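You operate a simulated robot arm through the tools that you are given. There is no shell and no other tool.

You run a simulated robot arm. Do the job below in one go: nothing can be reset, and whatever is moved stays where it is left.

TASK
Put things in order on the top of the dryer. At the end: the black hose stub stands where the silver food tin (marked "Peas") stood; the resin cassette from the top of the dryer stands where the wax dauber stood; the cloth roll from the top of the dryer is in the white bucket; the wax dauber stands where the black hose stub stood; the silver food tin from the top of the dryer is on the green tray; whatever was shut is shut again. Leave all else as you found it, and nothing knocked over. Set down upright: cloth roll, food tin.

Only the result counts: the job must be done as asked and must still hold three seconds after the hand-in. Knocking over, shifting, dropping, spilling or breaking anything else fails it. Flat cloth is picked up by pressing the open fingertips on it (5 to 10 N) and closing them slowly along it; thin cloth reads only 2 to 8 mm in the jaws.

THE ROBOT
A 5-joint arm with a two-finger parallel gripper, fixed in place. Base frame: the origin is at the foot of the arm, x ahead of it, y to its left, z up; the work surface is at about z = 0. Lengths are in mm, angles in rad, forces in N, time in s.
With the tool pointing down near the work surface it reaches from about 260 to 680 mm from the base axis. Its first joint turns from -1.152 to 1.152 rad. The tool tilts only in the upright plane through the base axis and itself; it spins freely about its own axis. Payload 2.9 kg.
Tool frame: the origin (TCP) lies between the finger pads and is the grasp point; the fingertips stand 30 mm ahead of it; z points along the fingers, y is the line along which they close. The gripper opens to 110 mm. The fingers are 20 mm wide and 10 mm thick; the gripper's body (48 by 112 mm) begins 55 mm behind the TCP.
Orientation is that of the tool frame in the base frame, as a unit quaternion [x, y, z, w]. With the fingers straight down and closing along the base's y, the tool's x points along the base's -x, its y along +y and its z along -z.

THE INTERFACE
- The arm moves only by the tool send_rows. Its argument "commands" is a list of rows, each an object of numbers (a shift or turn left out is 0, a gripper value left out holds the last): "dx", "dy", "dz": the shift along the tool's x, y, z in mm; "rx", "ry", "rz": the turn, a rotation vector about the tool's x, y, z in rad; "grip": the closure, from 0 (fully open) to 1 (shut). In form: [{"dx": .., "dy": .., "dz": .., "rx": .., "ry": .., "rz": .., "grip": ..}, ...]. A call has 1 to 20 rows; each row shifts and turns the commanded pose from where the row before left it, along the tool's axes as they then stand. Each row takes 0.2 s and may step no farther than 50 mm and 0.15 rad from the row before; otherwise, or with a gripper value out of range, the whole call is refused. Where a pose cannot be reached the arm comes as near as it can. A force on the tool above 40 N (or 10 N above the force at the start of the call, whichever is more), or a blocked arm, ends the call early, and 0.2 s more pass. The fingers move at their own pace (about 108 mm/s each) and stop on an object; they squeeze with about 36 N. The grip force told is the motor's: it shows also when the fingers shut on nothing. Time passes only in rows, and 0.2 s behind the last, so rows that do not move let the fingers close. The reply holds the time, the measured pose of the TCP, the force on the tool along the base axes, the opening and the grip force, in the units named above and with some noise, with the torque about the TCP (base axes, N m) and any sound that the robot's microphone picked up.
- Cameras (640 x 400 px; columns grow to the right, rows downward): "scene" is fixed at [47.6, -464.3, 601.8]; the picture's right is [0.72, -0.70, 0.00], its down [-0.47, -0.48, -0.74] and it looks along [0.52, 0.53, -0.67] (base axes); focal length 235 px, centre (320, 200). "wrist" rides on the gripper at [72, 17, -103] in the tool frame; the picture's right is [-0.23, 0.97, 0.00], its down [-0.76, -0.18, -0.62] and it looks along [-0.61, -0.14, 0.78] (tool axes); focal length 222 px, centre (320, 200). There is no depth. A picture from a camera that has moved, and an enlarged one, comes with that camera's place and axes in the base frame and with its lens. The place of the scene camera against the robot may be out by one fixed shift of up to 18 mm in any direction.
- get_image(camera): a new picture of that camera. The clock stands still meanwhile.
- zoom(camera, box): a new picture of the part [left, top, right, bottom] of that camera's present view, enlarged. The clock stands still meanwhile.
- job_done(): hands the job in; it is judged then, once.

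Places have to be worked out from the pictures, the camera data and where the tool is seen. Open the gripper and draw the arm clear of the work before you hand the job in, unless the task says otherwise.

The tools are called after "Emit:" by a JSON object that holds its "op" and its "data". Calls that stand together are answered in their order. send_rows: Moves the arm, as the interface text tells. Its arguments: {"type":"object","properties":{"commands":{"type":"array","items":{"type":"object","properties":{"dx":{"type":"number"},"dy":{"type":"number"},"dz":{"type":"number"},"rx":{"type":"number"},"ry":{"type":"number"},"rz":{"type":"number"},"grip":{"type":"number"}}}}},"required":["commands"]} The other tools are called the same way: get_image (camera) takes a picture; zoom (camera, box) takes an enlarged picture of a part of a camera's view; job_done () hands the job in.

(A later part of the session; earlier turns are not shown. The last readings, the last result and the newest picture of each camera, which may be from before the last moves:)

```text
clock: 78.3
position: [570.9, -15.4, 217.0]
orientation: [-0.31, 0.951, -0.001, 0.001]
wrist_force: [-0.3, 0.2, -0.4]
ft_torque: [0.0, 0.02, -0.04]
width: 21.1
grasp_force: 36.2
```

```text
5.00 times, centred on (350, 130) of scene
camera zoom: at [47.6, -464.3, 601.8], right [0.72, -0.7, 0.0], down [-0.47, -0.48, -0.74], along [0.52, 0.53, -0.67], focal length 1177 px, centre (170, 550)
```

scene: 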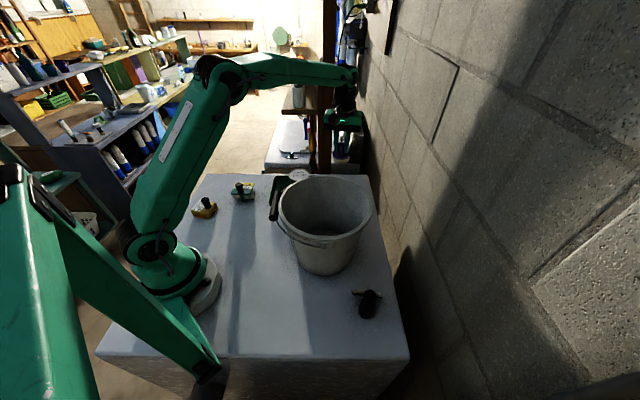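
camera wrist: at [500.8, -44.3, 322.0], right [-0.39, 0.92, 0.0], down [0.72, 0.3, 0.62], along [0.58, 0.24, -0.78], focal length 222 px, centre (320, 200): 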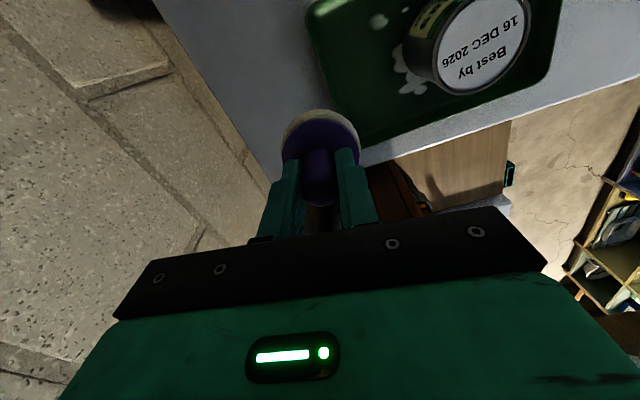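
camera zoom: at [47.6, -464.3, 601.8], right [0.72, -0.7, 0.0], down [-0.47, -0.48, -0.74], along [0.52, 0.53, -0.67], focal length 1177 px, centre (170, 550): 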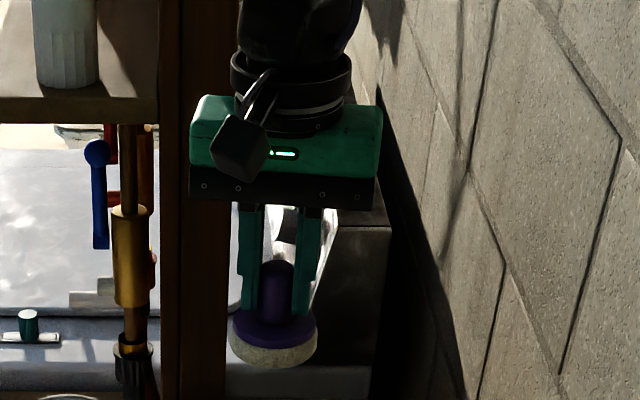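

The dauber is still straight and firmly held. I'll carry it to above the hose's old place at (263,351).

Emit:
{"op": "send_rows", "data": {"commands": [{"dx": 2.94, "dy": 43.4, "dz": -3}, {"dx": 2.94, "dy": 43.4, "dz": -3}, {"dx": 2.94, "dy": 43.4, "dz": -3}, {"dx": 2.94, "dy": 43.4, "dz": -3}, {"dx": 2.94, "dy": 43.4, "dz": -3}, {"dx": 2.94, "dy": 43.4, "dz": -3}, {"dx": 2.94, "dy": 43.4, "dz": -3}, {"dx": 2.94, "dy": 43.4, "dz": -3}, {"dx": 2.94, "dy": 43.4, "dz": -3}, {"dx": 2.94, "dy": 43.4, "dz": -3}, {"dx": 2.94, "dy": 43.4, "dz": -3}]}}

Emit:
{"op": "get_image", "data": {"camera": "wrist"}}

Emit:
{"op": "get_image", "data": {"camera": "scene"}}

```text
clock: 80.7
position: [262.8, 350.9, 246.8]
orientation: [-0.31, 0.951, 0.0, -0.001]
wrist_force: [-0.4, 0.5, -0.3]
ft_torque: [-0.01, 0.0, -0.01]
width: 21.5
grasp_force: 35.8
```

```text
taken
camera wrist: at [193.5, 321.8, 353.3], right [-0.39, 0.92, 0.0], down [0.72, 0.31, 0.62], along [0.57, 0.24, -0.78], focal length 222 px, centre (320, 200)
```

wrist: 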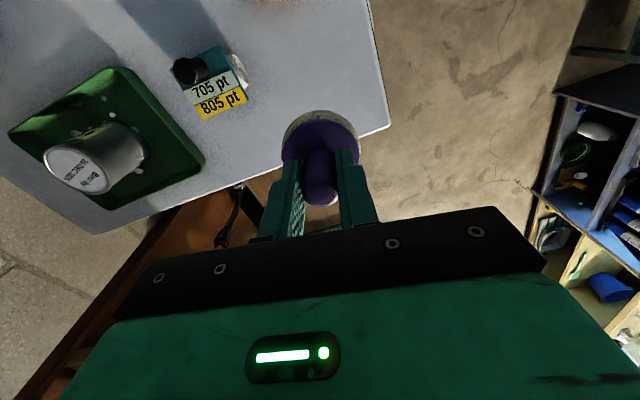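

```text
taken
```

scene: 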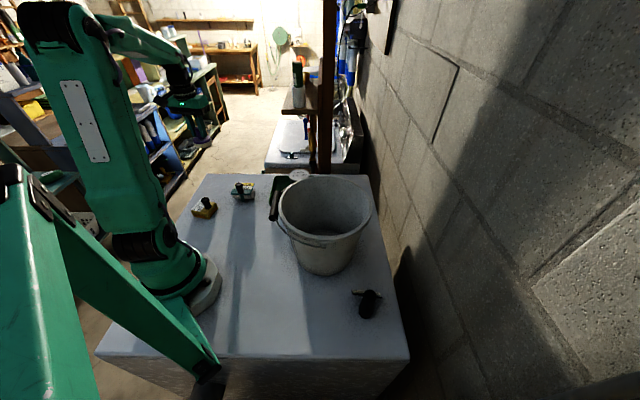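

The dauber is over (262,351). I'll lower it to about 10 mm above the surface.

Emit:
{"op": "send_rows", "data": {"commands": [{"dx": -1.4, "dz": 40}, {"dz": 45}, {"dz": 45}, {"dz": 35}, {"dz": 12}, {"dz": 4}]}}

Emit:
{"op": "zoom", "data": {"camera": "scene", "box": [180, 140, 270, 210]}}

```text
clock: 82.1
position: [266.1, 352.5, 68.3]
orientation: [-0.31, 0.951, 0.0, 0.0]
wrist_force: [1.1, -0.1, -0.4]
ft_torque: [0.0, 0.01, -0.01]
width: 21.6
grasp_force: 35.4
```

```text
5.71 times, centred on (225, 175) of scene
camera zoom: at [47.6, -464.3, 601.8], right [0.72, -0.7, 0.0], down [-0.47, -0.48, -0.74], along [0.52, 0.53, -0.67], focal length 1345 px, centre (863, 343)
```

zoom: 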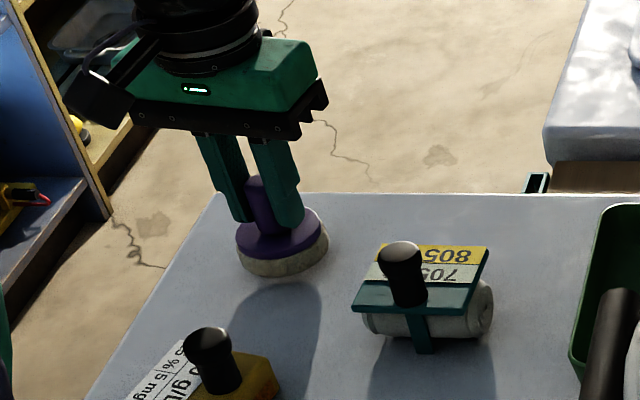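

Emit:
{"op": "zoom", "data": {"camera": "wrist", "box": [250, 80, 390, 220]}}

```text
2.86 times, centred on (320, 150) of wrist
camera zoom: at [196.6, 323.8, 173.5], right [-0.39, 0.92, 0.0], down [0.72, 0.31, 0.62], along [0.57, 0.24, -0.78], focal length 635 px, centre (320, 343)
```

zoom: 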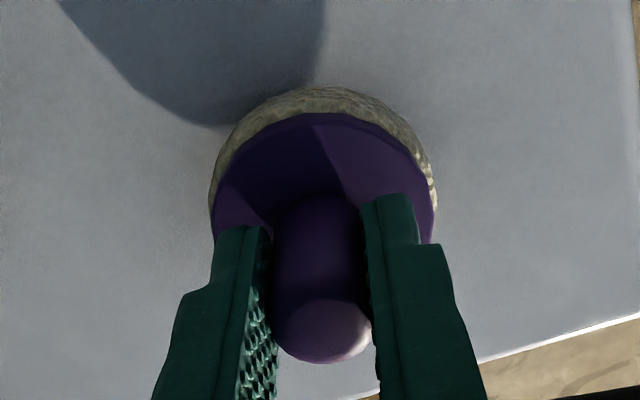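

It's about 1.5 mm off, which I'll trim. Then I'll lower slowly to contact.

Emit:
{"op": "send_rows", "data": {"commands": [{"dx": 1.6, "dz": 4}, {"dz": 3}]}}

Emit:
{"op": "send_rows", "data": {"commands": [{"dz": 2}, {"dz": 1}]}}

Emit:
{"op": "send_rows", "data": {"commands": [{"dz": 1}]}}

Emit:
{"op": "send_rows", "data": {"commands": [{"dz": 1}]}}

```text
clock: 82.7
position: [262.8, 350.7, 60.3]
orientation: [-0.31, 0.951, 0.001, 0.0]
wrist_force: [-1.1, -0.4, -0.8]
ft_torque: [0.0, 0.01, 0.04]
width: 21.4
grasp_force: 36.4
```

```text
clock: 83.3
position: [263.7, 351.1, 59.3]
orientation: [-0.31, 0.951, 0.0, 0.001]
wrist_force: [-4.4, -5.3, 28.1]
ft_torque: [-0.09, 0.09, 0.0]
width: 21.7
grasp_force: 36.1
```

```text
clock: 83.7
position: [264.3, 351.9, 58.3]
orientation: [-0.31, 0.951, 0.001, 0.002]
wrist_force: [-1.8, -1.5, 29.2]
ft_torque: [0.06, -0.12, 0.03]
width: 21.3
grasp_force: 36.4
```

```text
clock: 84.1
position: [265.0, 350.9, 56.8]
orientation: [-0.31, 0.951, 0.002, 0.002]
wrist_force: [4.5, -1.7, 28.8]
ft_torque: [0.11, -0.28, 0.01]
width: 21.5
grasp_force: 36.3
```

The dauber is firmly seated; the grip slid slightly under about 29 N. I'll ease up 1.5 mm and open gently.

Emit:
{"op": "send_rows", "data": {"commands": [{"dz": -1.5}, {"grip": 0.78}, {"grip": 0.75}, {"grip": 0.7}, {"grip": 0.6}, {"grip": 0.5}, {}]}}

Emit:
{"op": "get_image", "data": {"camera": "wrist"}}

```text
clock: 85.7
position: [264.6, 350.4, 57.6]
orientation: [-0.31, 0.951, -0.001, 0.0]
wrist_force: [-0.6, 0.3, 0.3]
ft_torque: [0.0, -0.02, 0.02]
width: 54.9
grasp_force: 0.1
```

```text
taken
camera wrist: at [194.6, 322.0, 162.4], right [-0.39, 0.92, 0.0], down [0.72, 0.31, 0.62], along [0.57, 0.24, -0.78], focal length 222 px, centre (320, 200)
```

wrist: 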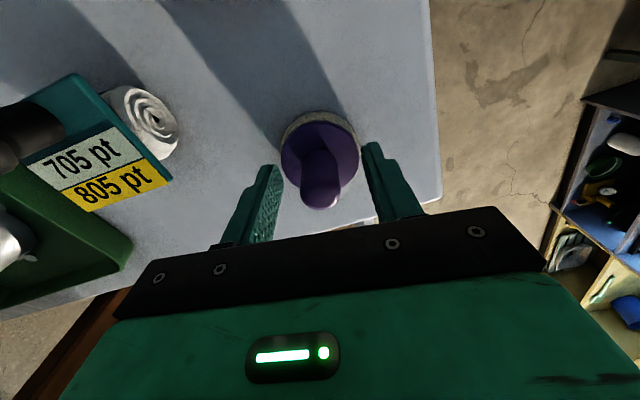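

The dauber stands free at the hose's old place. I'll rise, then move over the cassette knob to measure it.

Emit:
{"op": "send_rows", "data": {"commands": [{"dz": -20}, {"dz": -40}, {"dz": -45}, {"dz": -45}, {"dx": 35.8, "dy": -10.4}, {"dx": 35.8, "dy": -10.4}, {"dx": 35.8, "dy": -10.4}, {"dx": 35.8, "dy": -10.4}]}}

Emit:
{"op": "get_image", "data": {"camera": "wrist"}}

Emit:
{"op": "zoom", "data": {"camera": "wrist", "box": [240, 60, 400, 180]}}

Emit:
{"op": "zoom", "data": {"camera": "scene", "box": [180, 150, 280, 230]}}

```text
clock: 87.5
position: [170.9, 231.9, 208.5]
orientation: [-0.31, 0.951, 0.0, 0.0]
wrist_force: [0.1, -0.1, -1.0]
ft_torque: [-0.01, 0.01, 0.01]
width: 55.2
grasp_force: 0.0
```

```text
taken
camera wrist: at [101.6, 203.6, 313.6], right [-0.39, 0.92, 0.0], down [0.72, 0.31, 0.62], along [0.57, 0.24, -0.78], focal length 222 px, centre (320, 200)
```

wrist: 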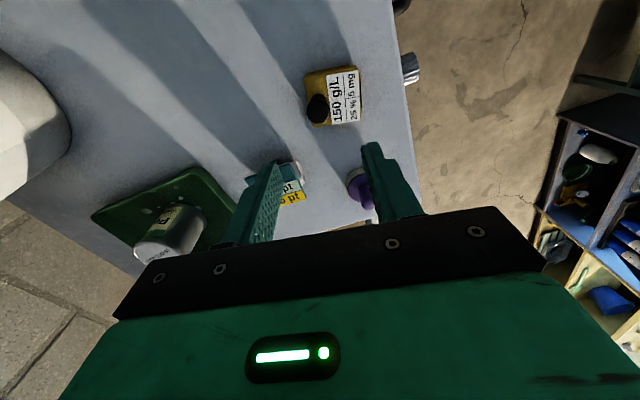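

```text
3.33 times, centred on (320, 120) of wrist
camera zoom: at [101.6, 203.6, 313.6], right [-0.39, 0.92, 0.0], down [0.72, 0.31, 0.62], along [0.57, 0.24, -0.78], focal length 740 px, centre (320, 467)
```

zoom: 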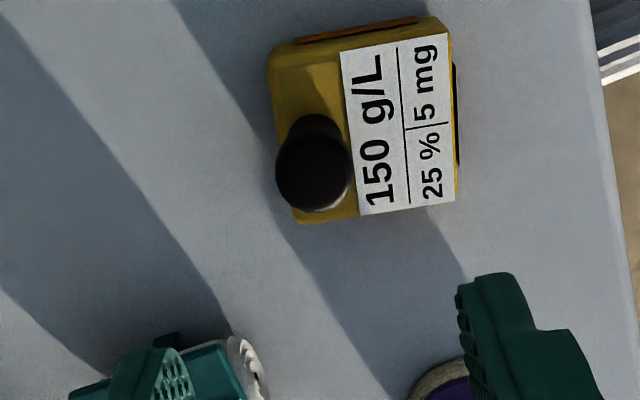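

```text
5.00 times, centred on (230, 190) of scene
camera zoom: at [47.6, -464.2, 601.8], right [0.72, -0.7, 0.0], down [-0.47, -0.48, -0.74], along [0.52, 0.53, -0.67], focal length 1177 px, centre (770, 250)
```

zoom: 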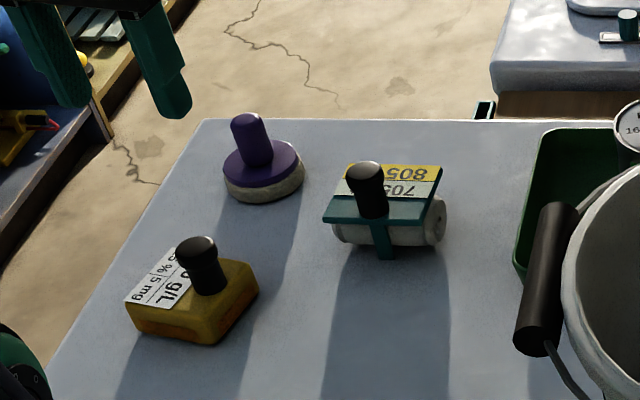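

The dauber stands upright at the hose's old place. The cassette body centre is at (160.5,246), its knob at about (173,232) with the head at z≈61. I'll align and descend around the knob, keeping the tips above the block.

Emit:
{"op": "send_rows", "data": {"commands": [{"dx": -2.9, "dy": -2.1, "dz": 30}, {"dz": 40}, {"dz": 35}]}}

Emit:
{"op": "get_image", "data": {"camera": "wrist"}}

Emit:
{"op": "zoom", "data": {"camera": "scene", "box": [170, 150, 270, 230]}}

```text
clock: 88.3
position: [175.8, 235.0, 103.5]
orientation: [-0.309, 0.951, -0.001, 0.0]
wrist_force: [0.4, -0.4, -0.1]
ft_torque: [0.03, 0.0, 0.03]
width: 55.0
grasp_force: 0.1
```

```text
taken
camera wrist: at [105.7, 204.2, 207.8], right [-0.39, 0.92, 0.0], down [0.72, 0.3, 0.62], along [0.57, 0.24, -0.78], focal length 222 px, centre (320, 200)
```

wrist: 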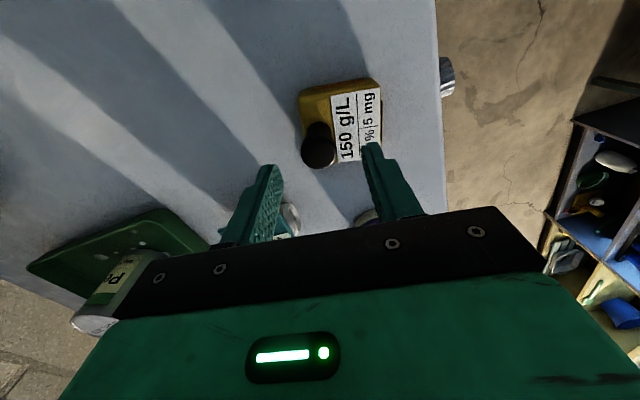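

```text
5.00 times, centred on (220, 190) of scene
camera zoom: at [47.6, -464.3, 601.8], right [0.72, -0.7, 0.0], down [-0.47, -0.48, -0.74], along [0.52, 0.53, -0.67], focal length 1177 px, centre (820, 250)
```

zoom: 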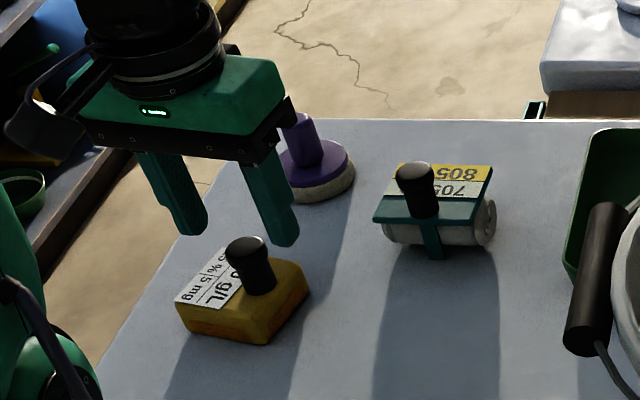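

The alignment is good to about 2 mm. I'll trim it and go down to TCP z≈70.

Emit:
{"op": "send_rows", "data": {"commands": [{"dx": 1.5, "dy": -1, "dz": 20}, {"dz": 12}]}}

Emit:
{"op": "zoom", "data": {"camera": "scene", "box": [170, 170, 250, 230]}}

Emit:
{"op": "zoom", "data": {"camera": "wrist", "box": [230, 90, 420, 230]}}

```text
clock: 88.9
position: [174.1, 232.8, 69.4]
orientation: [-0.31, 0.951, -0.001, 0.001]
wrist_force: [0.3, 0.3, -0.8]
ft_torque: [-0.03, 0.01, -0.01]
width: 54.8
grasp_force: 0.1
```

```text
6.67 times, centred on (210, 200) of scene
camera zoom: at [47.6, -464.3, 601.8], right [0.72, -0.7, 0.0], down [-0.47, -0.48, -0.74], along [0.52, 0.53, -0.67], focal length 1569 px, centre (1053, 200)
```

zoom: 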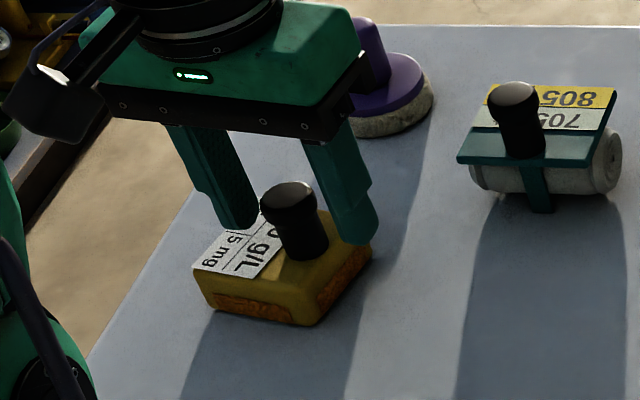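

```text
2.86 times, centred on (325, 160) of wrist
camera zoom: at [105.1, 202.9, 175.6], right [-0.39, 0.92, 0.0], down [0.72, 0.31, 0.62], along [0.57, 0.24, -0.78], focal length 635 px, centre (306, 314)
```

zoom: 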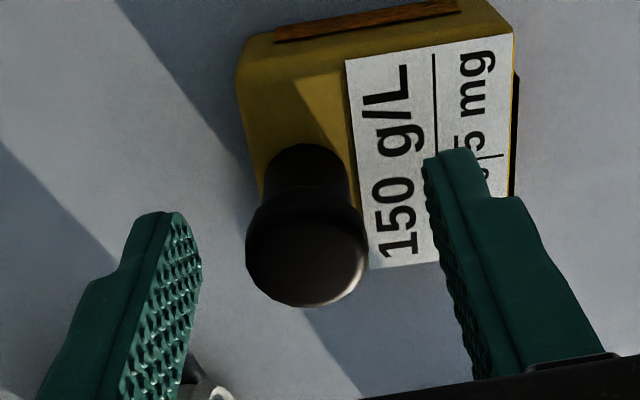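

The fingers straddle the knob just above the block. Closing.

Emit:
{"op": "send_rows", "data": {"commands": [{"grip": 0.6}, {"grip": 0.7}, {"grip": 0.75}, {"grip": 1}, {"grip": 1}, {"grip": 1}]}}

Emit:
{"op": "zoom", "data": {"camera": "wrist", "box": [230, 90, 420, 230]}}

```text
clock: 90.3
position: [174.6, 231.5, 70.3]
orientation: [-0.31, 0.951, 0.0, 0.0]
wrist_force: [-1.5, -0.7, 6.5]
ft_torque: [-0.02, 0.07, -0.02]
width: 21.8
grasp_force: 35.7
```

```text
2.86 times, centred on (325, 160) of wrist
camera zoom: at [105.2, 202.9, 176.0], right [-0.39, 0.92, 0.0], down [0.72, 0.31, 0.62], along [0.57, 0.24, -0.78], focal length 635 px, centre (306, 314)
```

zoom: 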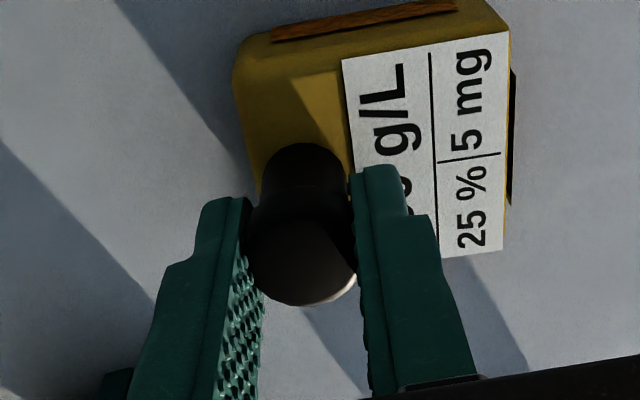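

The knob is gripped at 21.8 mm. I'll lift a little and check that it holds level.

Emit:
{"op": "send_rows", "data": {"commands": [{"dz": -10}, {"dz": -20}, {"dz": -30}, {"dz": -40}]}}

Emit:
{"op": "zoom", "data": {"camera": "wrist", "box": [230, 90, 420, 230]}}

Emit:
{"op": "zoom", "data": {"camera": "scene", "box": [150, 120, 270, 220]}}

```text
clock: 91.3
position: [174.4, 231.1, 169.4]
orientation: [-0.31, 0.951, 0.0, -0.001]
wrist_force: [0.7, -0.2, -1.4]
ft_torque: [-0.01, -0.04, 0.0]
width: 22.2
grasp_force: 36.1
```

```text
2.86 times, centred on (325, 160) of wrist
camera zoom: at [105.4, 202.8, 275.1], right [-0.39, 0.92, 0.0], down [0.72, 0.31, 0.62], along [0.57, 0.24, -0.78], focal length 635 px, centre (306, 314)
```

zoom: 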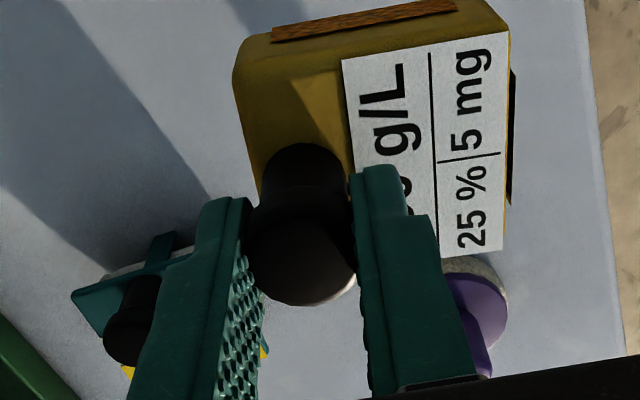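

```text
4.00 times, centred on (210, 170) of scene
camera zoom: at [47.6, -464.3, 601.8], right [0.72, -0.7, 0.0], down [-0.47, -0.48, -0.74], along [0.52, 0.53, -0.67], focal length 942 px, centre (760, 320)
```

zoom: 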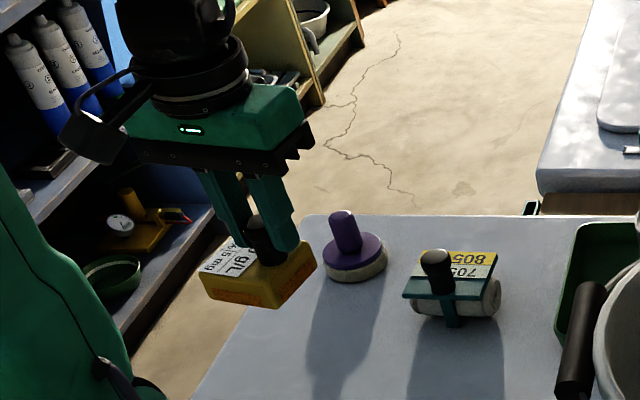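

The cassette is held level, with its centre about 18 mm from the tool axis. I'll raise slightly and rotate the tool by −1.57 rad so the knob ends up on the base side of the target, keeping the arm away from full stretch.

Emit:
{"op": "send_rows", "data": {"commands": [{"dz": -35}, {"rz": 0.1427}, {"rz": 0.1427}, {"rz": 0.1427}, {"rz": 0.1427}, {"rz": 0.1427}, {"rz": 0.1427}, {"rz": 0.1427}, {"rz": 0.1427}, {"rz": 0.1427}, {"rz": 0.1427}, {"rz": 0.1427}]}}

```text
clock: 93.9
position: [175.3, 230.8, 204.5]
orientation: [0.454, 0.891, -0.001, 0.0]
wrist_force: [0.2, -0.7, 0.0]
ft_torque: [-0.03, -0.01, -0.03]
width: 21.9
grasp_force: 35.6
```

Now I'll carry the cassette across and down toward the dauber's old place, staying inside the safe reach envelope.

Emit:
{"op": "send_rows", "data": {"commands": [{"dx": -42.4, "dy": 19.3, "dz": -4}, {"dx": -42.4, "dy": 19.3, "dz": -4}, {"dx": -42.4, "dy": 19.3, "dz": -4}, {"dx": -42.4, "dy": 19.3, "dz": -4}, {"dx": -42.4, "dy": 19.3, "dz": -4}, {"dx": -42.4, "dy": 19.3, "dz": -4}, {"dx": -42.4, "dy": 19.3, "dz": -4}, {"dx": -42.4, "dy": 19.3, "dz": -4}, {"dx": -42.4, "dy": 19.3, "dz": -4}, {"dx": -27.2, "dy": 12.5, "dz": 25}, {"dx": -27.2, "dy": 12.5, "dz": 25}, {"dx": -27.2, "dy": 12.5, "dz": 25}, {"dx": -27.2, "dy": 12.5, "dz": 25}]}}

Emit:
{"op": "get_image", "data": {"camera": "wrist"}}

Emit:
{"op": "get_image", "data": {"camera": "scene"}}

```text
clock: 96.7
position: [647.0, -33.2, 141.2]
orientation: [0.453, 0.891, 0.001, 0.002]
wrist_force: [0.2, -0.4, -1.0]
ft_torque: [-0.02, 0.02, 0.02]
width: 21.9
grasp_force: 35.7
```

```text
taken
camera wrist: at [617.2, 36.1, 247.0], right [0.92, 0.39, 0.0], down [0.3, -0.72, 0.62], along [0.24, -0.57, -0.78], focal length 222 px, centre (320, 200)
```

wrist: 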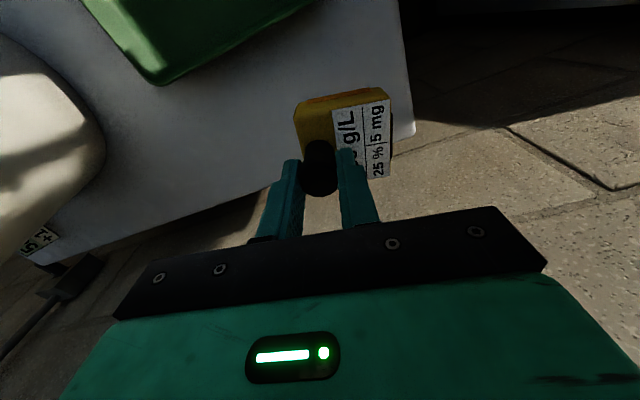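

```text
taken
```

scene: 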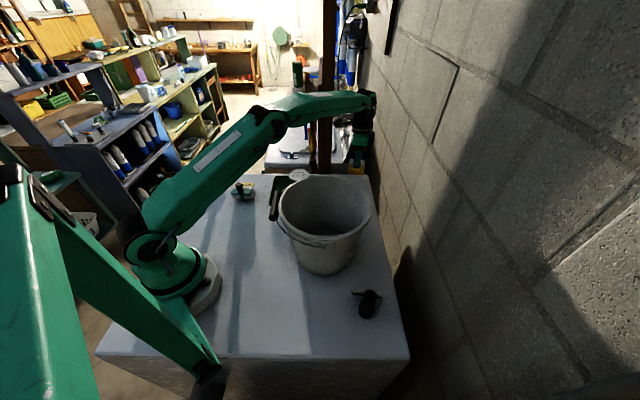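

The cassette centre should now be within about 3 mm of the target. I'll trim, then descend to just above contact.

Emit:
{"op": "send_rows", "data": {"commands": [{"dx": -1.7, "dy": -2.5, "dz": 20}, {"dz": 25}, {"dz": 14}, {"dz": 4}]}}

Emit:
{"op": "zoom", "data": {"camera": "wrist", "box": [200, 40, 440, 220]}}

```text
clock: 97.7
position: [644.5, -35.5, 79.2]
orientation: [0.453, 0.892, 0.001, 0.001]
wrist_force: [0.6, -0.2, -1.7]
ft_torque: [0.01, 0.01, 0.0]
width: 21.9
grasp_force: 36.1
```

```text
2.22 times, centred on (320, 130) of wrist
camera zoom: at [614.3, 32.8, 184.5], right [0.92, 0.39, 0.0], down [0.3, -0.72, 0.62], along [0.24, -0.57, -0.78], focal length 494 px, centre (320, 356)
```

zoom: 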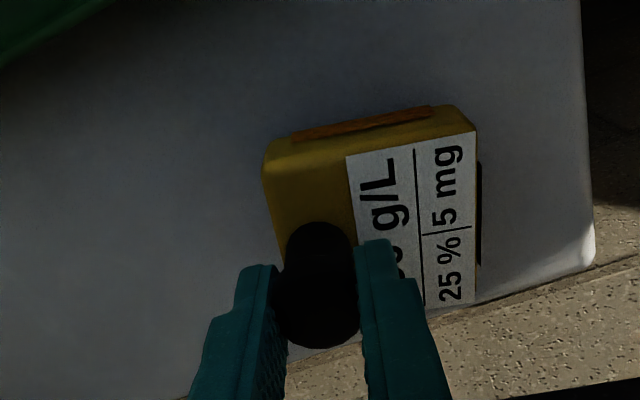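

The cassette is over the spot, within about 2 mm. I'll lower it gently to contact.

Emit:
{"op": "send_rows", "data": {"commands": [{"dz": 4}, {"dz": 2}]}}

Emit:
{"op": "send_rows", "data": {"commands": [{"dz": 1}]}}

Emit:
{"op": "send_rows", "data": {"commands": [{"dz": 1}]}}

```text
clock: 98.3
position: [644.5, -34.9, 72.9]
orientation: [0.453, 0.891, 0.0, 0.001]
wrist_force: [0.3, 0.1, -0.5]
ft_torque: [-0.02, 0.0, -0.01]
width: 22.1
grasp_force: 35.9
```

```text
clock: 98.7
position: [644.7, -32.8, 72.3]
orientation: [0.454, 0.891, 0.001, 0.001]
wrist_force: [-0.5, -0.1, -0.7]
ft_torque: [-0.02, 0.0, -0.01]
width: 21.9
grasp_force: 35.7
```

```text
clock: 99.1
position: [644.6, -35.5, 70.8]
orientation: [0.453, 0.891, 0.0, 0.001]
wrist_force: [0.4, 0.4, -1.3]
ft_torque: [0.0, 0.02, 0.02]
width: 22.0
grasp_force: 35.9
```

Near contact now. One more millimetre.

Emit:
{"op": "send_rows", "data": {"commands": [{"dz": 1}]}}

Emit:
{"op": "send_rows", "data": {"commands": [{"dz": 0.7}]}}

```text
clock: 99.5
position: [644.9, -34.7, 70.5]
orientation: [0.453, 0.891, 0.001, 0.001]
wrist_force: [-0.4, 2.1, 3.3]
ft_torque: [0.16, 0.18, -0.03]
width: 22.2
grasp_force: 36.5
```

```text
clock: 99.9
position: [645.3, -36.3, 71.0]
orientation: [0.454, 0.891, 0.0, 0.001]
wrist_force: [-1.6, 2.9, 8.9]
ft_torque: [0.39, 0.34, -0.03]
width: 21.9
grasp_force: 36.2
```

The cassette is in contact at about 9 N. I'll release gently.

Emit:
{"op": "send_rows", "data": {"commands": [{"dz": -0.4}, {"grip": 0.78}, {"grip": 0.74}, {"grip": 0.68}, {"grip": 0.6}, {"grip": 0.5}, {}]}}

Emit:
{"op": "zoom", "data": {"camera": "wrist", "box": [200, 40, 440, 220]}}

```text
clock: 101.5
position: [644.1, -35.7, 70.3]
orientation: [0.453, 0.892, 0.001, 0.001]
wrist_force: [-0.2, 0.4, 1.3]
ft_torque: [0.0, 0.03, 0.0]
width: 54.9
grasp_force: 0.1
```

```text
2.22 times, centred on (320, 130) of wrist
camera zoom: at [614.5, 32.9, 175.3], right [0.92, 0.39, 0.0], down [0.3, -0.72, 0.62], along [0.24, -0.57, -0.78], focal length 494 px, centre (320, 356)
```

zoom: 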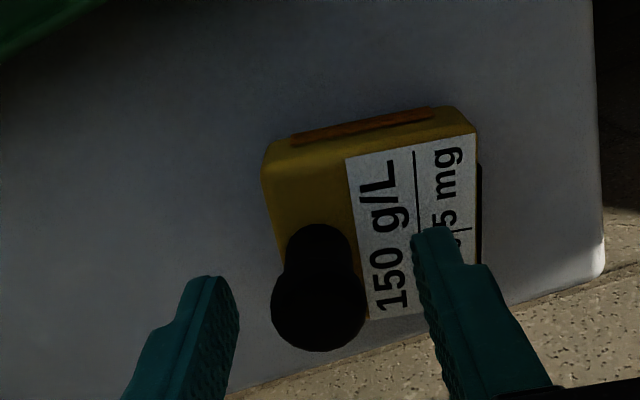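

The cassette stands free at the dauber's old place. I'll rise clear of its knob, then retract inward at a moderate height (no full stretch) and go over the cloth roll.

Emit:
{"op": "send_rows", "data": {"commands": [{"dz": -15}, {"dz": -25}, {"dz": -25}, {"dx": 27.2, "dy": -12.5, "dz": -17.5}, {"dx": 27.2, "dy": -12.5, "dz": -17.5}, {"dx": 27.2, "dy": -12.5, "dz": -17.5}, {"dx": 27.2, "dy": -12.5, "dz": -17.5}]}}

Emit:
{"op": "get_image", "data": {"camera": "scene"}}

Emit:
{"op": "get_image", "data": {"camera": "wrist"}}

```text
clock: 103.1
position: [538.7, 25.7, 206.4]
orientation: [0.453, 0.892, 0.0, 0.0]
wrist_force: [0.7, 0.4, 1.5]
ft_torque: [-0.03, 0.03, -0.01]
width: 55.1
grasp_force: 0.0
```

```text
taken
```

scene: 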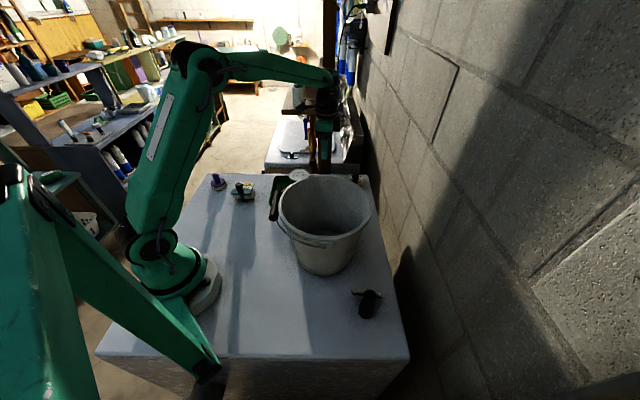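

```text
taken
camera wrist: at [509.2, 93.3, 311.0], right [0.92, 0.39, 0.0], down [0.3, -0.72, 0.62], along [0.24, -0.57, -0.78], focal length 222 px, centre (320, 200)
```

wrist: 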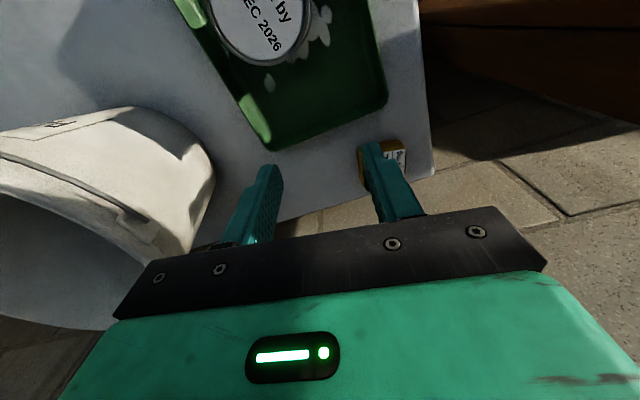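

The cassette stays in place. Moving over to the cloth roll's knob at (288,205).

Emit:
{"op": "send_rows", "data": {"commands": [{"dx": 41.8, "dy": -13.8}, {"dx": 41.8, "dy": -13.8}, {"dx": 41.8, "dy": -13.8}, {"dx": 41.8, "dy": -13.8}, {"dx": 41.8, "dy": -13.8}, {"dx": 41.8, "dy": -13.8}, {"dx": 41.8, "dy": -13.8}]}}

Emit:
{"op": "get_image", "data": {"camera": "wrist"}}

Emit:
{"op": "zoom", "data": {"camera": "wrist", "box": [230, 60, 410, 190]}}

```text
clock: 104.7
position: [288.2, 203.0, 204.7]
orientation: [0.453, 0.892, 0.001, 0.0]
wrist_force: [0.3, -0.7, -0.5]
ft_torque: [0.02, -0.01, -0.05]
width: 55.0
grasp_force: 0.1
```

```text
taken
camera wrist: at [257.8, 270.6, 309.4], right [0.92, 0.39, 0.0], down [0.3, -0.72, 0.62], along [0.24, -0.57, -0.78], focal length 222 px, centre (320, 200)
```

wrist: 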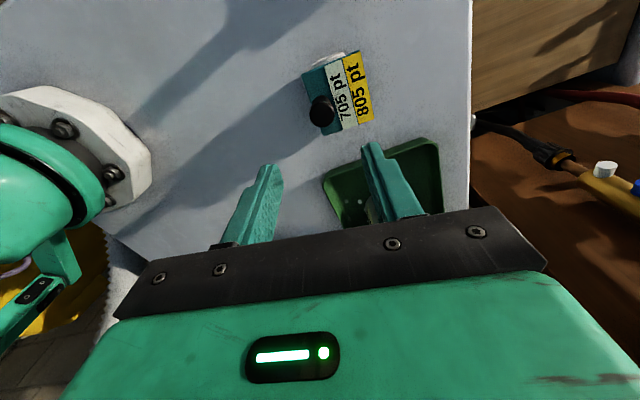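

```text
3.08 times, centred on (320, 125) of wrist
camera zoom: at [257.8, 270.6, 309.4], right [0.92, 0.39, 0.0], down [0.3, -0.72, 0.62], along [0.24, -0.57, -0.78], focal length 684 px, centre (320, 431)
```

zoom: 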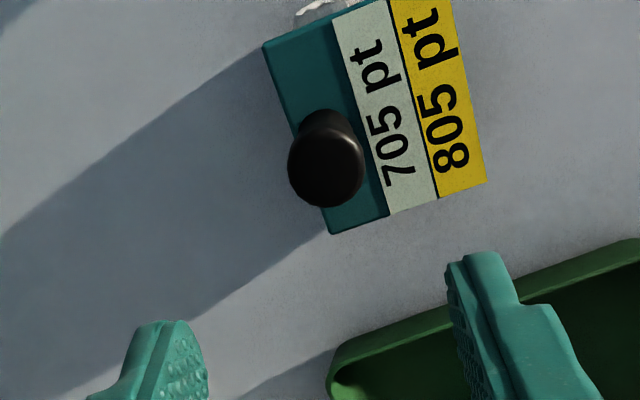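

The knob is about 2.5 mm off. I'll trim and descend to TCP z≈92 first, to check the tips' clearance above the teal plate.

Emit:
{"op": "send_rows", "data": {"commands": [{"dx": 1.3, "dy": 2.4, "dz": 30}, {"dz": 40}, {"dz": 30}, {"dz": 12}]}}

Emit:
{"op": "zoom", "data": {"camera": "wrist", "box": [220, 80, 420, 230]}}

Emit:
{"op": "zoom", "data": {"camera": "scene", "box": [205, 160, 285, 210]}}

```text
clock: 105.7
position: [289.3, 204.6, 94.0]
orientation: [0.453, 0.891, 0.0, 0.0]
wrist_force: [0.8, 0.8, 0.7]
ft_torque: [-0.02, -0.05, 0.01]
width: 54.9
grasp_force: 0.1
```

```text
2.67 times, centred on (320, 155) of wrist
camera zoom: at [260.1, 272.7, 198.9], right [0.92, 0.39, 0.0], down [0.3, -0.72, 0.62], along [0.24, -0.57, -0.78], focal length 592 px, centre (320, 320)
```

zoom: 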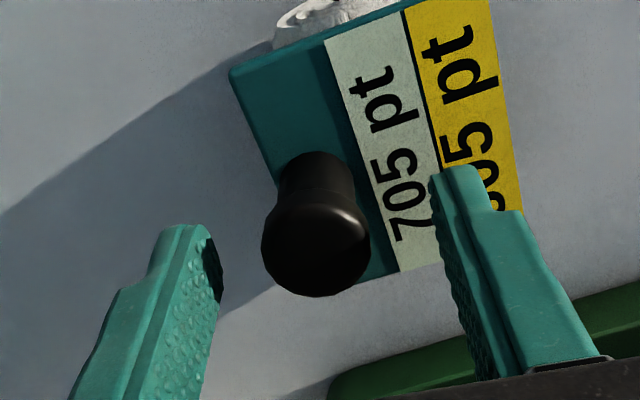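

```text
8.00 times, centred on (245, 185) of scene
camera zoom: at [47.6, -464.3, 601.8], right [0.72, -0.7, 0.0], down [-0.47, -0.48, -0.74], along [0.52, 0.53, -0.67], focal length 1883 px, centre (920, 320)
```

zoom: 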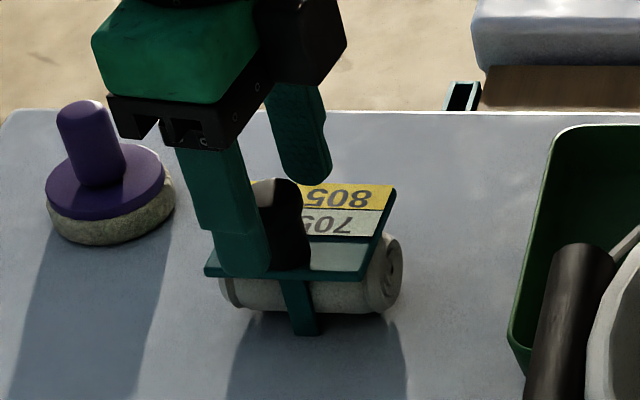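

The plate top measures z≈48, so tips at 56 leave 8 mm. I'll descend 8 mm and close on the knob.

Emit:
{"op": "send_rows", "data": {"commands": [{"dz": 8}, {"grip": 0.6}, {"grip": 0.7}, {"grip": 0.75}, {"grip": 1}, {"grip": 1}, {"grip": 1}]}}

Emit:
{"op": "zoom", "data": {"camera": "wrist", "box": [220, 80, 420, 230]}}

```text
clock: 107.3
position: [289.9, 204.2, 86.1]
orientation: [0.453, 0.891, 0.0, 0.0]
wrist_force: [1.0, -0.1, 0.2]
ft_torque: [0.01, 0.02, 0.02]
width: 22.7
grasp_force: 36.1
```

```text
2.67 times, centred on (320, 155) of wrist
camera zoom: at [260.1, 273.7, 190.8], right [0.92, 0.39, 0.0], down [0.31, -0.72, 0.62], along [0.24, -0.57, -0.78], focal length 592 px, centre (320, 320)
```

zoom: 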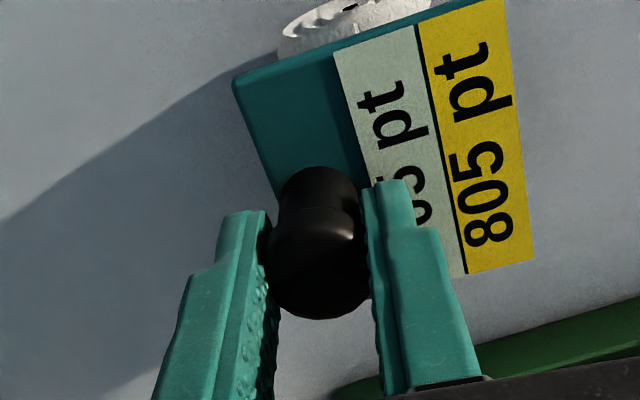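

The knob is gripped at 22.7 mm. I'll lift slowly and check it hangs level.

Emit:
{"op": "send_rows", "data": {"commands": [{"dz": -8}, {"dz": -12}, {"dz": -25}, {"dz": -40}]}}

Emit:
{"op": "zoom", "data": {"camera": "scene", "box": [190, 110, 300, 200]}}

Emit:
{"op": "zoom", "data": {"camera": "wrist", "box": [220, 80, 420, 230]}}

```text
clock: 108.3
position: [288.5, 204.9, 170.3]
orientation: [0.453, 0.892, 0.0, 0.0]
wrist_force: [-0.4, -0.7, -1.6]
ft_torque: [-0.04, -0.01, 0.04]
width: 22.7
grasp_force: 35.5
```

```text
4.44 times, centred on (245, 155) of scene
camera zoom: at [47.6, -464.3, 601.8], right [0.72, -0.7, 0.0], down [-0.47, -0.48, -0.74], along [0.52, 0.53, -0.67], focal length 1046 px, centre (653, 400)
```

zoom: 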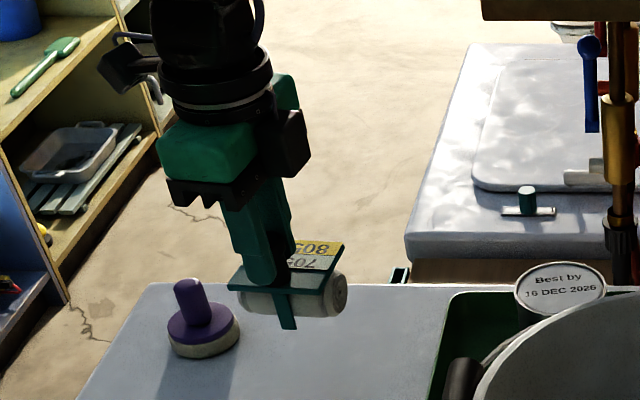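

```text
2.67 times, centred on (320, 155) of wrist
camera zoom: at [259.1, 273.0, 275.1], right [0.92, 0.39, 0.0], down [0.31, -0.72, 0.62], along [0.24, -0.57, -0.78], focal length 592 px, centre (320, 320)
```

zoom: 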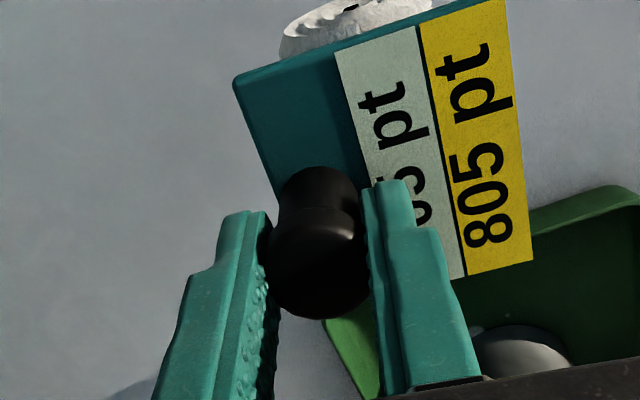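

The roll is held level. I'll raise well above the bucket rim and carry it to over the bucket.

Emit:
{"op": "send_rows", "data": {"commands": [{"dz": -45}, {"dz": -45}, {"dz": -45}, {"dz": -35}, {"dx": -38.7, "dy": -20.1}, {"dx": -38.7, "dy": -20.1}, {"dx": -38.7, "dy": -20.1}, {"dx": -38.7, "dy": -20.1}, {"dx": -38.7, "dy": -20.1}, {"dx": -38.7, "dy": -20.1}, {"dx": -38.7, "dy": -20.1}, {"dx": -38.7, "dy": -20.1}, {"dx": -38.7, "dy": -20.1}]}}

Emit:
{"op": "get_image", "data": {"camera": "wrist"}}

Emit:
{"op": "get_image", "data": {"camera": "scene"}}

```text
clock: 111.1
position: [349.6, -184.0, 340.4]
orientation: [0.452, 0.892, 0.001, 0.002]
wrist_force: [0.7, -0.7, -0.4]
ft_torque: [0.0, 0.01, 0.02]
width: 22.5
grasp_force: 35.7
```

```text
taken
camera wrist: at [320.2, -115.7, 445.8], right [0.92, 0.39, 0.0], down [0.3, -0.72, 0.62], along [0.25, -0.57, -0.78], focal length 222 px, centre (320, 200)
```

wrist: 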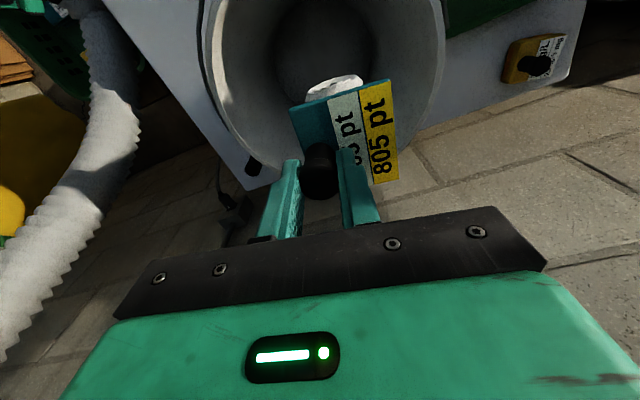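

```text
taken
```

scene: 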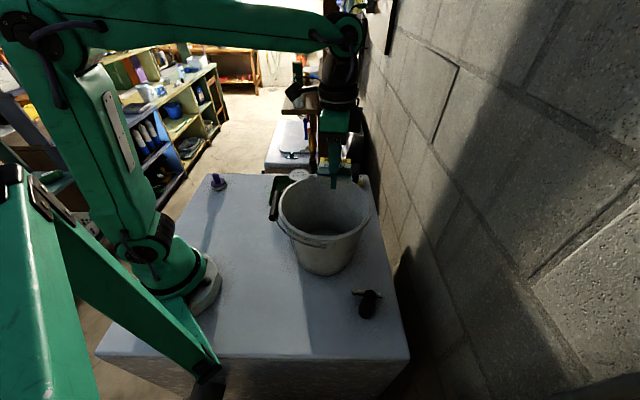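

Let me check the bucket's position in this view before lowering.

Emit:
{"op": "zoom", "data": {"camera": "wrist", "box": [180, 0, 480, 200]}}

```text
2.00 times, centred on (330, 100) of wrist
camera zoom: at [320.2, -115.7, 445.8], right [0.92, 0.39, 0.0], down [0.3, -0.72, 0.62], along [0.25, -0.57, -0.78], focal length 444 px, centre (300, 400)
```

zoom: 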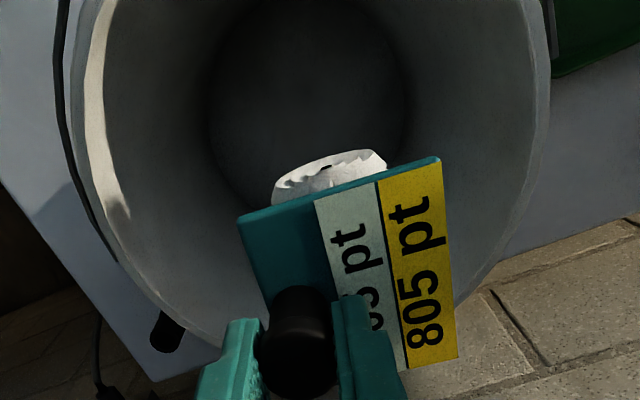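

The bucket position is confirmed at about (350.5,-167), with clearance all round. I'll lower the roll into the bucket in stages.

Emit:
{"op": "send_rows", "data": {"commands": [{"dz": 30}, {"dz": 30}, {"dz": 30}, {"dz": 30}]}}

Emit:
{"op": "get_image", "data": {"camera": "wrist"}}

Emit:
{"op": "zoom", "data": {"camera": "scene", "box": [240, 60, 420, 290]}}

```text
clock: 112.1
position: [348.4, -181.3, 221.8]
orientation: [0.453, 0.892, 0.0, 0.002]
wrist_force: [1.0, 0.3, -1.6]
ft_torque: [0.02, -0.01, -0.03]
width: 22.3
grasp_force: 36.1
```

```text
taken
camera wrist: at [319.0, -113.0, 325.5], right [0.92, 0.39, 0.0], down [0.3, -0.72, 0.62], along [0.25, -0.57, -0.78], focal length 222 px, centre (320, 200)
```

wrist: 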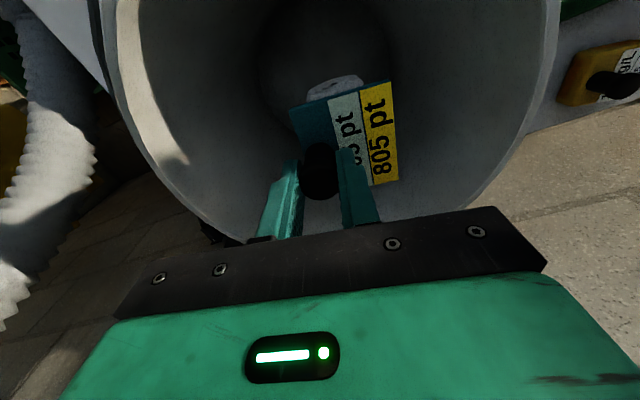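

```text
1.74 times, centred on (330, 175) of scene
camera zoom: at [47.6, -464.3, 601.8], right [0.72, -0.7, 0.0], down [-0.47, -0.48, -0.74], along [0.52, 0.53, -0.67], focal length 409 px, centre (303, 244)
```

zoom: 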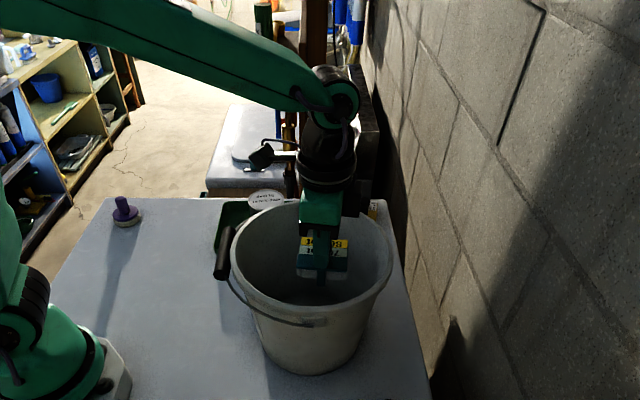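

Clear so far. I'll continue down to about 30 mm above the bucket floor.

Emit:
{"op": "send_rows", "data": {"commands": [{"dz": 25}, {"dz": 25}, {"dz": 25}, {"dz": 22}]}}

Emit:
{"op": "get_image", "data": {"camera": "wrist"}}

Emit:
{"op": "zoom", "data": {"camera": "scene", "box": [240, 90, 420, 290]}}

```text
clock: 113.1
position: [348.8, -183.3, 123.7]
orientation: [0.454, 0.891, 0.0, 0.001]
wrist_force: [0.3, -0.4, -0.9]
ft_torque: [0.02, -0.02, 0.01]
width: 22.3
grasp_force: 36.1
```

```text
taken
camera wrist: at [319.2, -114.7, 228.7], right [0.92, 0.39, 0.0], down [0.3, -0.72, 0.62], along [0.25, -0.57, -0.78], focal length 222 px, centre (320, 200)
```

wrist: 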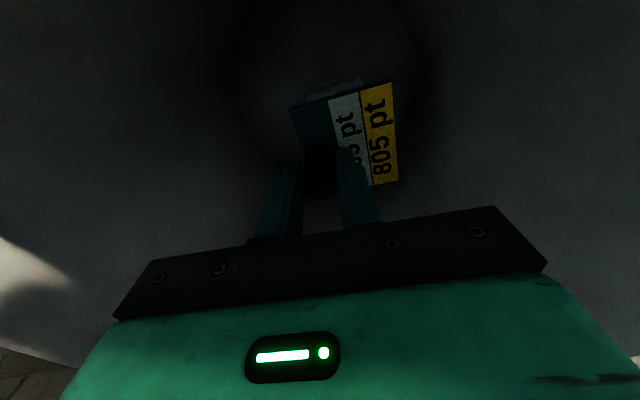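

```text
2.00 times, centred on (330, 190) of scene
camera zoom: at [47.6, -464.3, 601.8], right [0.72, -0.7, 0.0], down [-0.47, -0.48, -0.74], along [0.52, 0.53, -0.67], focal length 471 px, centre (300, 220)
```

zoom: 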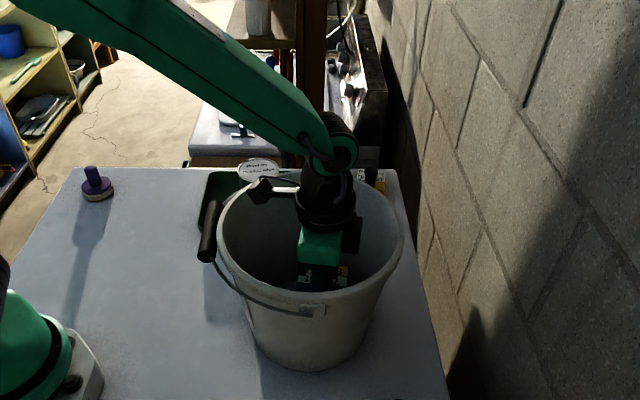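

All clear. I'll lower the last part slowly.

Emit:
{"op": "send_rows", "data": {"commands": [{"dz": 8}, {"dz": 8}, {"dz": 4}]}}

Emit:
{"op": "send_rows", "data": {"commands": [{"dz": 2}, {"dz": 2}]}}

Emit:
{"op": "send_rows", "data": {"commands": [{"dz": 1.5}]}}

```text
clock: 113.9
position: [348.3, -184.3, 102.3]
orientation: [0.453, 0.891, -0.001, 0.001]
wrist_force: [0.8, 0.2, -1.1]
ft_torque: [-0.03, 0.01, 0.01]
width: 22.4
grasp_force: 36.2
```

```text
clock: 114.5
position: [347.8, -183.8, 99.3]
orientation: [0.454, 0.891, 0.0, 0.002]
wrist_force: [-0.4, -0.2, -1.8]
ft_torque: [-0.02, 0.03, 0.01]
width: 22.2
grasp_force: 37.1
```

```text
clock: 114.9
position: [349.3, -183.7, 97.3]
orientation: [0.453, 0.892, -0.001, 0.001]
wrist_force: [0.7, -0.6, -1.0]
ft_torque: [0.0, 0.03, 0.02]
width: 22.2
grasp_force: 36.0
```

No contact yet at z≈97. Continuing in small steps.

Emit:
{"op": "send_rows", "data": {"commands": [{"dz": 1.5}]}}

Emit:
{"op": "send_rows", "data": {"commands": [{"dz": 1.5}]}}

Emit:
{"op": "send_rows", "data": {"commands": [{"dz": 1}]}}

```text
clock: 115.3
position: [348.3, -183.2, 96.7]
orientation: [0.453, 0.892, 0.0, 0.001]
wrist_force: [0.6, 0.4, -0.5]
ft_torque: [-0.02, 0.01, -0.02]
width: 22.5
grasp_force: 35.9
```

```text
clock: 115.7
position: [348.4, -182.5, 95.0]
orientation: [0.453, 0.891, -0.001, 0.0]
wrist_force: [-0.2, 0.6, -1.7]
ft_torque: [-0.04, 0.02, -0.01]
width: 22.4
grasp_force: 35.8
```

```text
clock: 116.1
position: [348.8, -183.5, 93.2]
orientation: [0.453, 0.892, 0.001, 0.001]
wrist_force: [0.0, -0.4, -1.0]
ft_torque: [0.01, 0.02, 0.01]
width: 22.4
grasp_force: 35.6
```

Still free at z≈93. A millimetre at a time.

Emit:
{"op": "send_rows", "data": {"commands": [{"dz": 1}]}}

Emit:
{"op": "send_rows", "data": {"commands": [{"dz": 1}]}}

```text
clock: 116.5
position: [349.1, -181.2, 92.3]
orientation: [0.453, 0.891, 0.0, 0.001]
wrist_force: [-0.2, -0.2, -1.0]
ft_torque: [0.02, 0.01, 0.01]
width: 22.0
grasp_force: 35.7
```

```text
clock: 116.9
position: [348.5, -182.6, 91.8]
orientation: [0.453, 0.891, 0.001, 0.001]
wrist_force: [-0.3, -0.7, -1.0]
ft_torque: [-0.05, -0.01, 0.02]
width: 22.4
grasp_force: 36.3
```

Emit:
{"op": "send_rows", "data": {"commands": [{"dz": 1}]}}

Emit:
{"op": "send_rows", "data": {"commands": [{"dz": 1}]}}

```text
clock: 117.3
position: [349.7, -182.8, 89.9]
orientation: [0.453, 0.892, 0.0, 0.001]
wrist_force: [-0.8, -0.6, 0.3]
ft_torque: [-0.01, 0.02, 0.01]
width: 22.1
grasp_force: 36.4
```

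```text
clock: 117.7
position: [349.4, -182.6, 92.1]
orientation: [0.453, 0.891, 0.001, 0.001]
wrist_force: [-2.8, 0.7, 11.4]
ft_torque: [0.54, 0.43, 0.14]
width: 22.2
grasp_force: 36.0
```

Contact with the bucket floor at about 11 N. I'll relax slightly and open gently.

Emit:
{"op": "send_rows", "data": {"commands": [{"dz": -0.6}, {"grip": 0.78}, {"grip": 0.74}, {"grip": 0.68}, {"grip": 0.6}, {"grip": 0.5}, {}]}}

Emit:
{"op": "get_image", "data": {"camera": "wrist"}}

```text
clock: 119.3
position: [350.7, -182.9, 90.5]
orientation: [0.453, 0.891, 0.0, 0.001]
wrist_force: [-0.4, 0.5, -0.2]
ft_torque: [-0.02, 0.02, 0.0]
width: 55.0
grasp_force: 0.0
```

```text
taken
camera wrist: at [319.3, -114.5, 195.6], right [0.92, 0.39, 0.0], down [0.3, -0.72, 0.62], along [0.24, -0.57, -0.78], focal length 222 px, centre (320, 200)
```

wrist: 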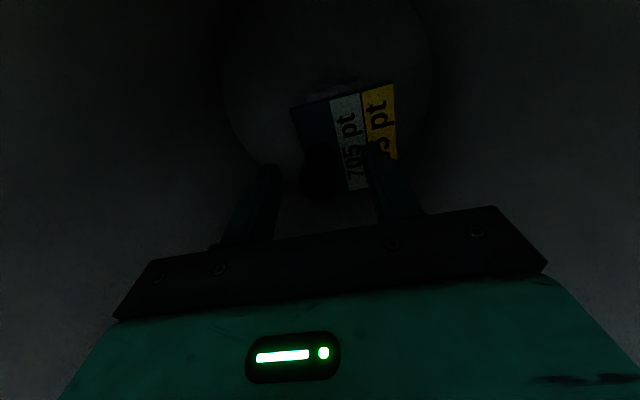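

The roll has been released and stands in the bucket. I'll rise straight up out of it.

Emit:
{"op": "send_rows", "data": {"commands": [{"dz": -12}, {"dz": -25}, {"dz": -35}, {"dz": -40}, {"dz": -45}, {"dz": -45}, {"dz": -45}]}}

Emit:
{"op": "get_image", "data": {"camera": "wrist"}}

Emit:
{"op": "get_image", "data": {"camera": "scene"}}

```text
clock: 120.9
position: [347.2, -180.3, 337.5]
orientation: [0.452, 0.892, 0.0, 0.001]
wrist_force: [-0.4, 0.3, -0.3]
ft_torque: [-0.04, 0.0, 0.02]
width: 54.8
grasp_force: 0.0
```

```text
taken
camera wrist: at [317.2, -112.1, 443.1], right [0.92, 0.39, 0.0], down [0.3, -0.72, 0.62], along [0.24, -0.57, -0.78], focal length 222 px, centre (320, 200)
```

wrist: 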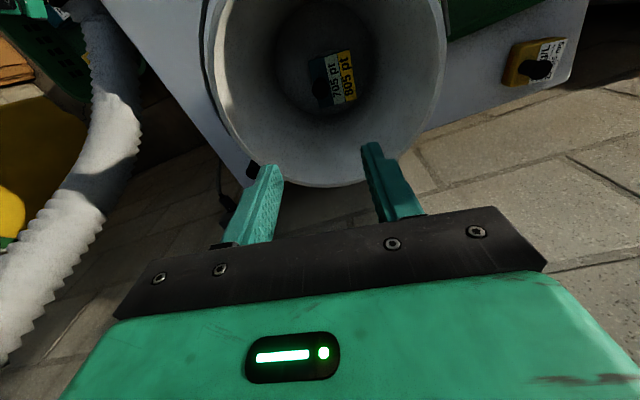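

```text
taken
```

scene: 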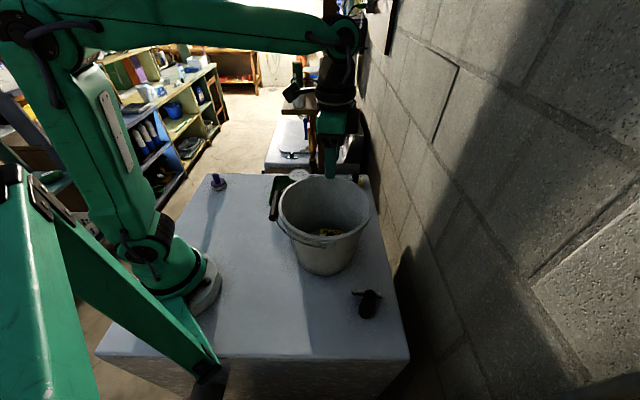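

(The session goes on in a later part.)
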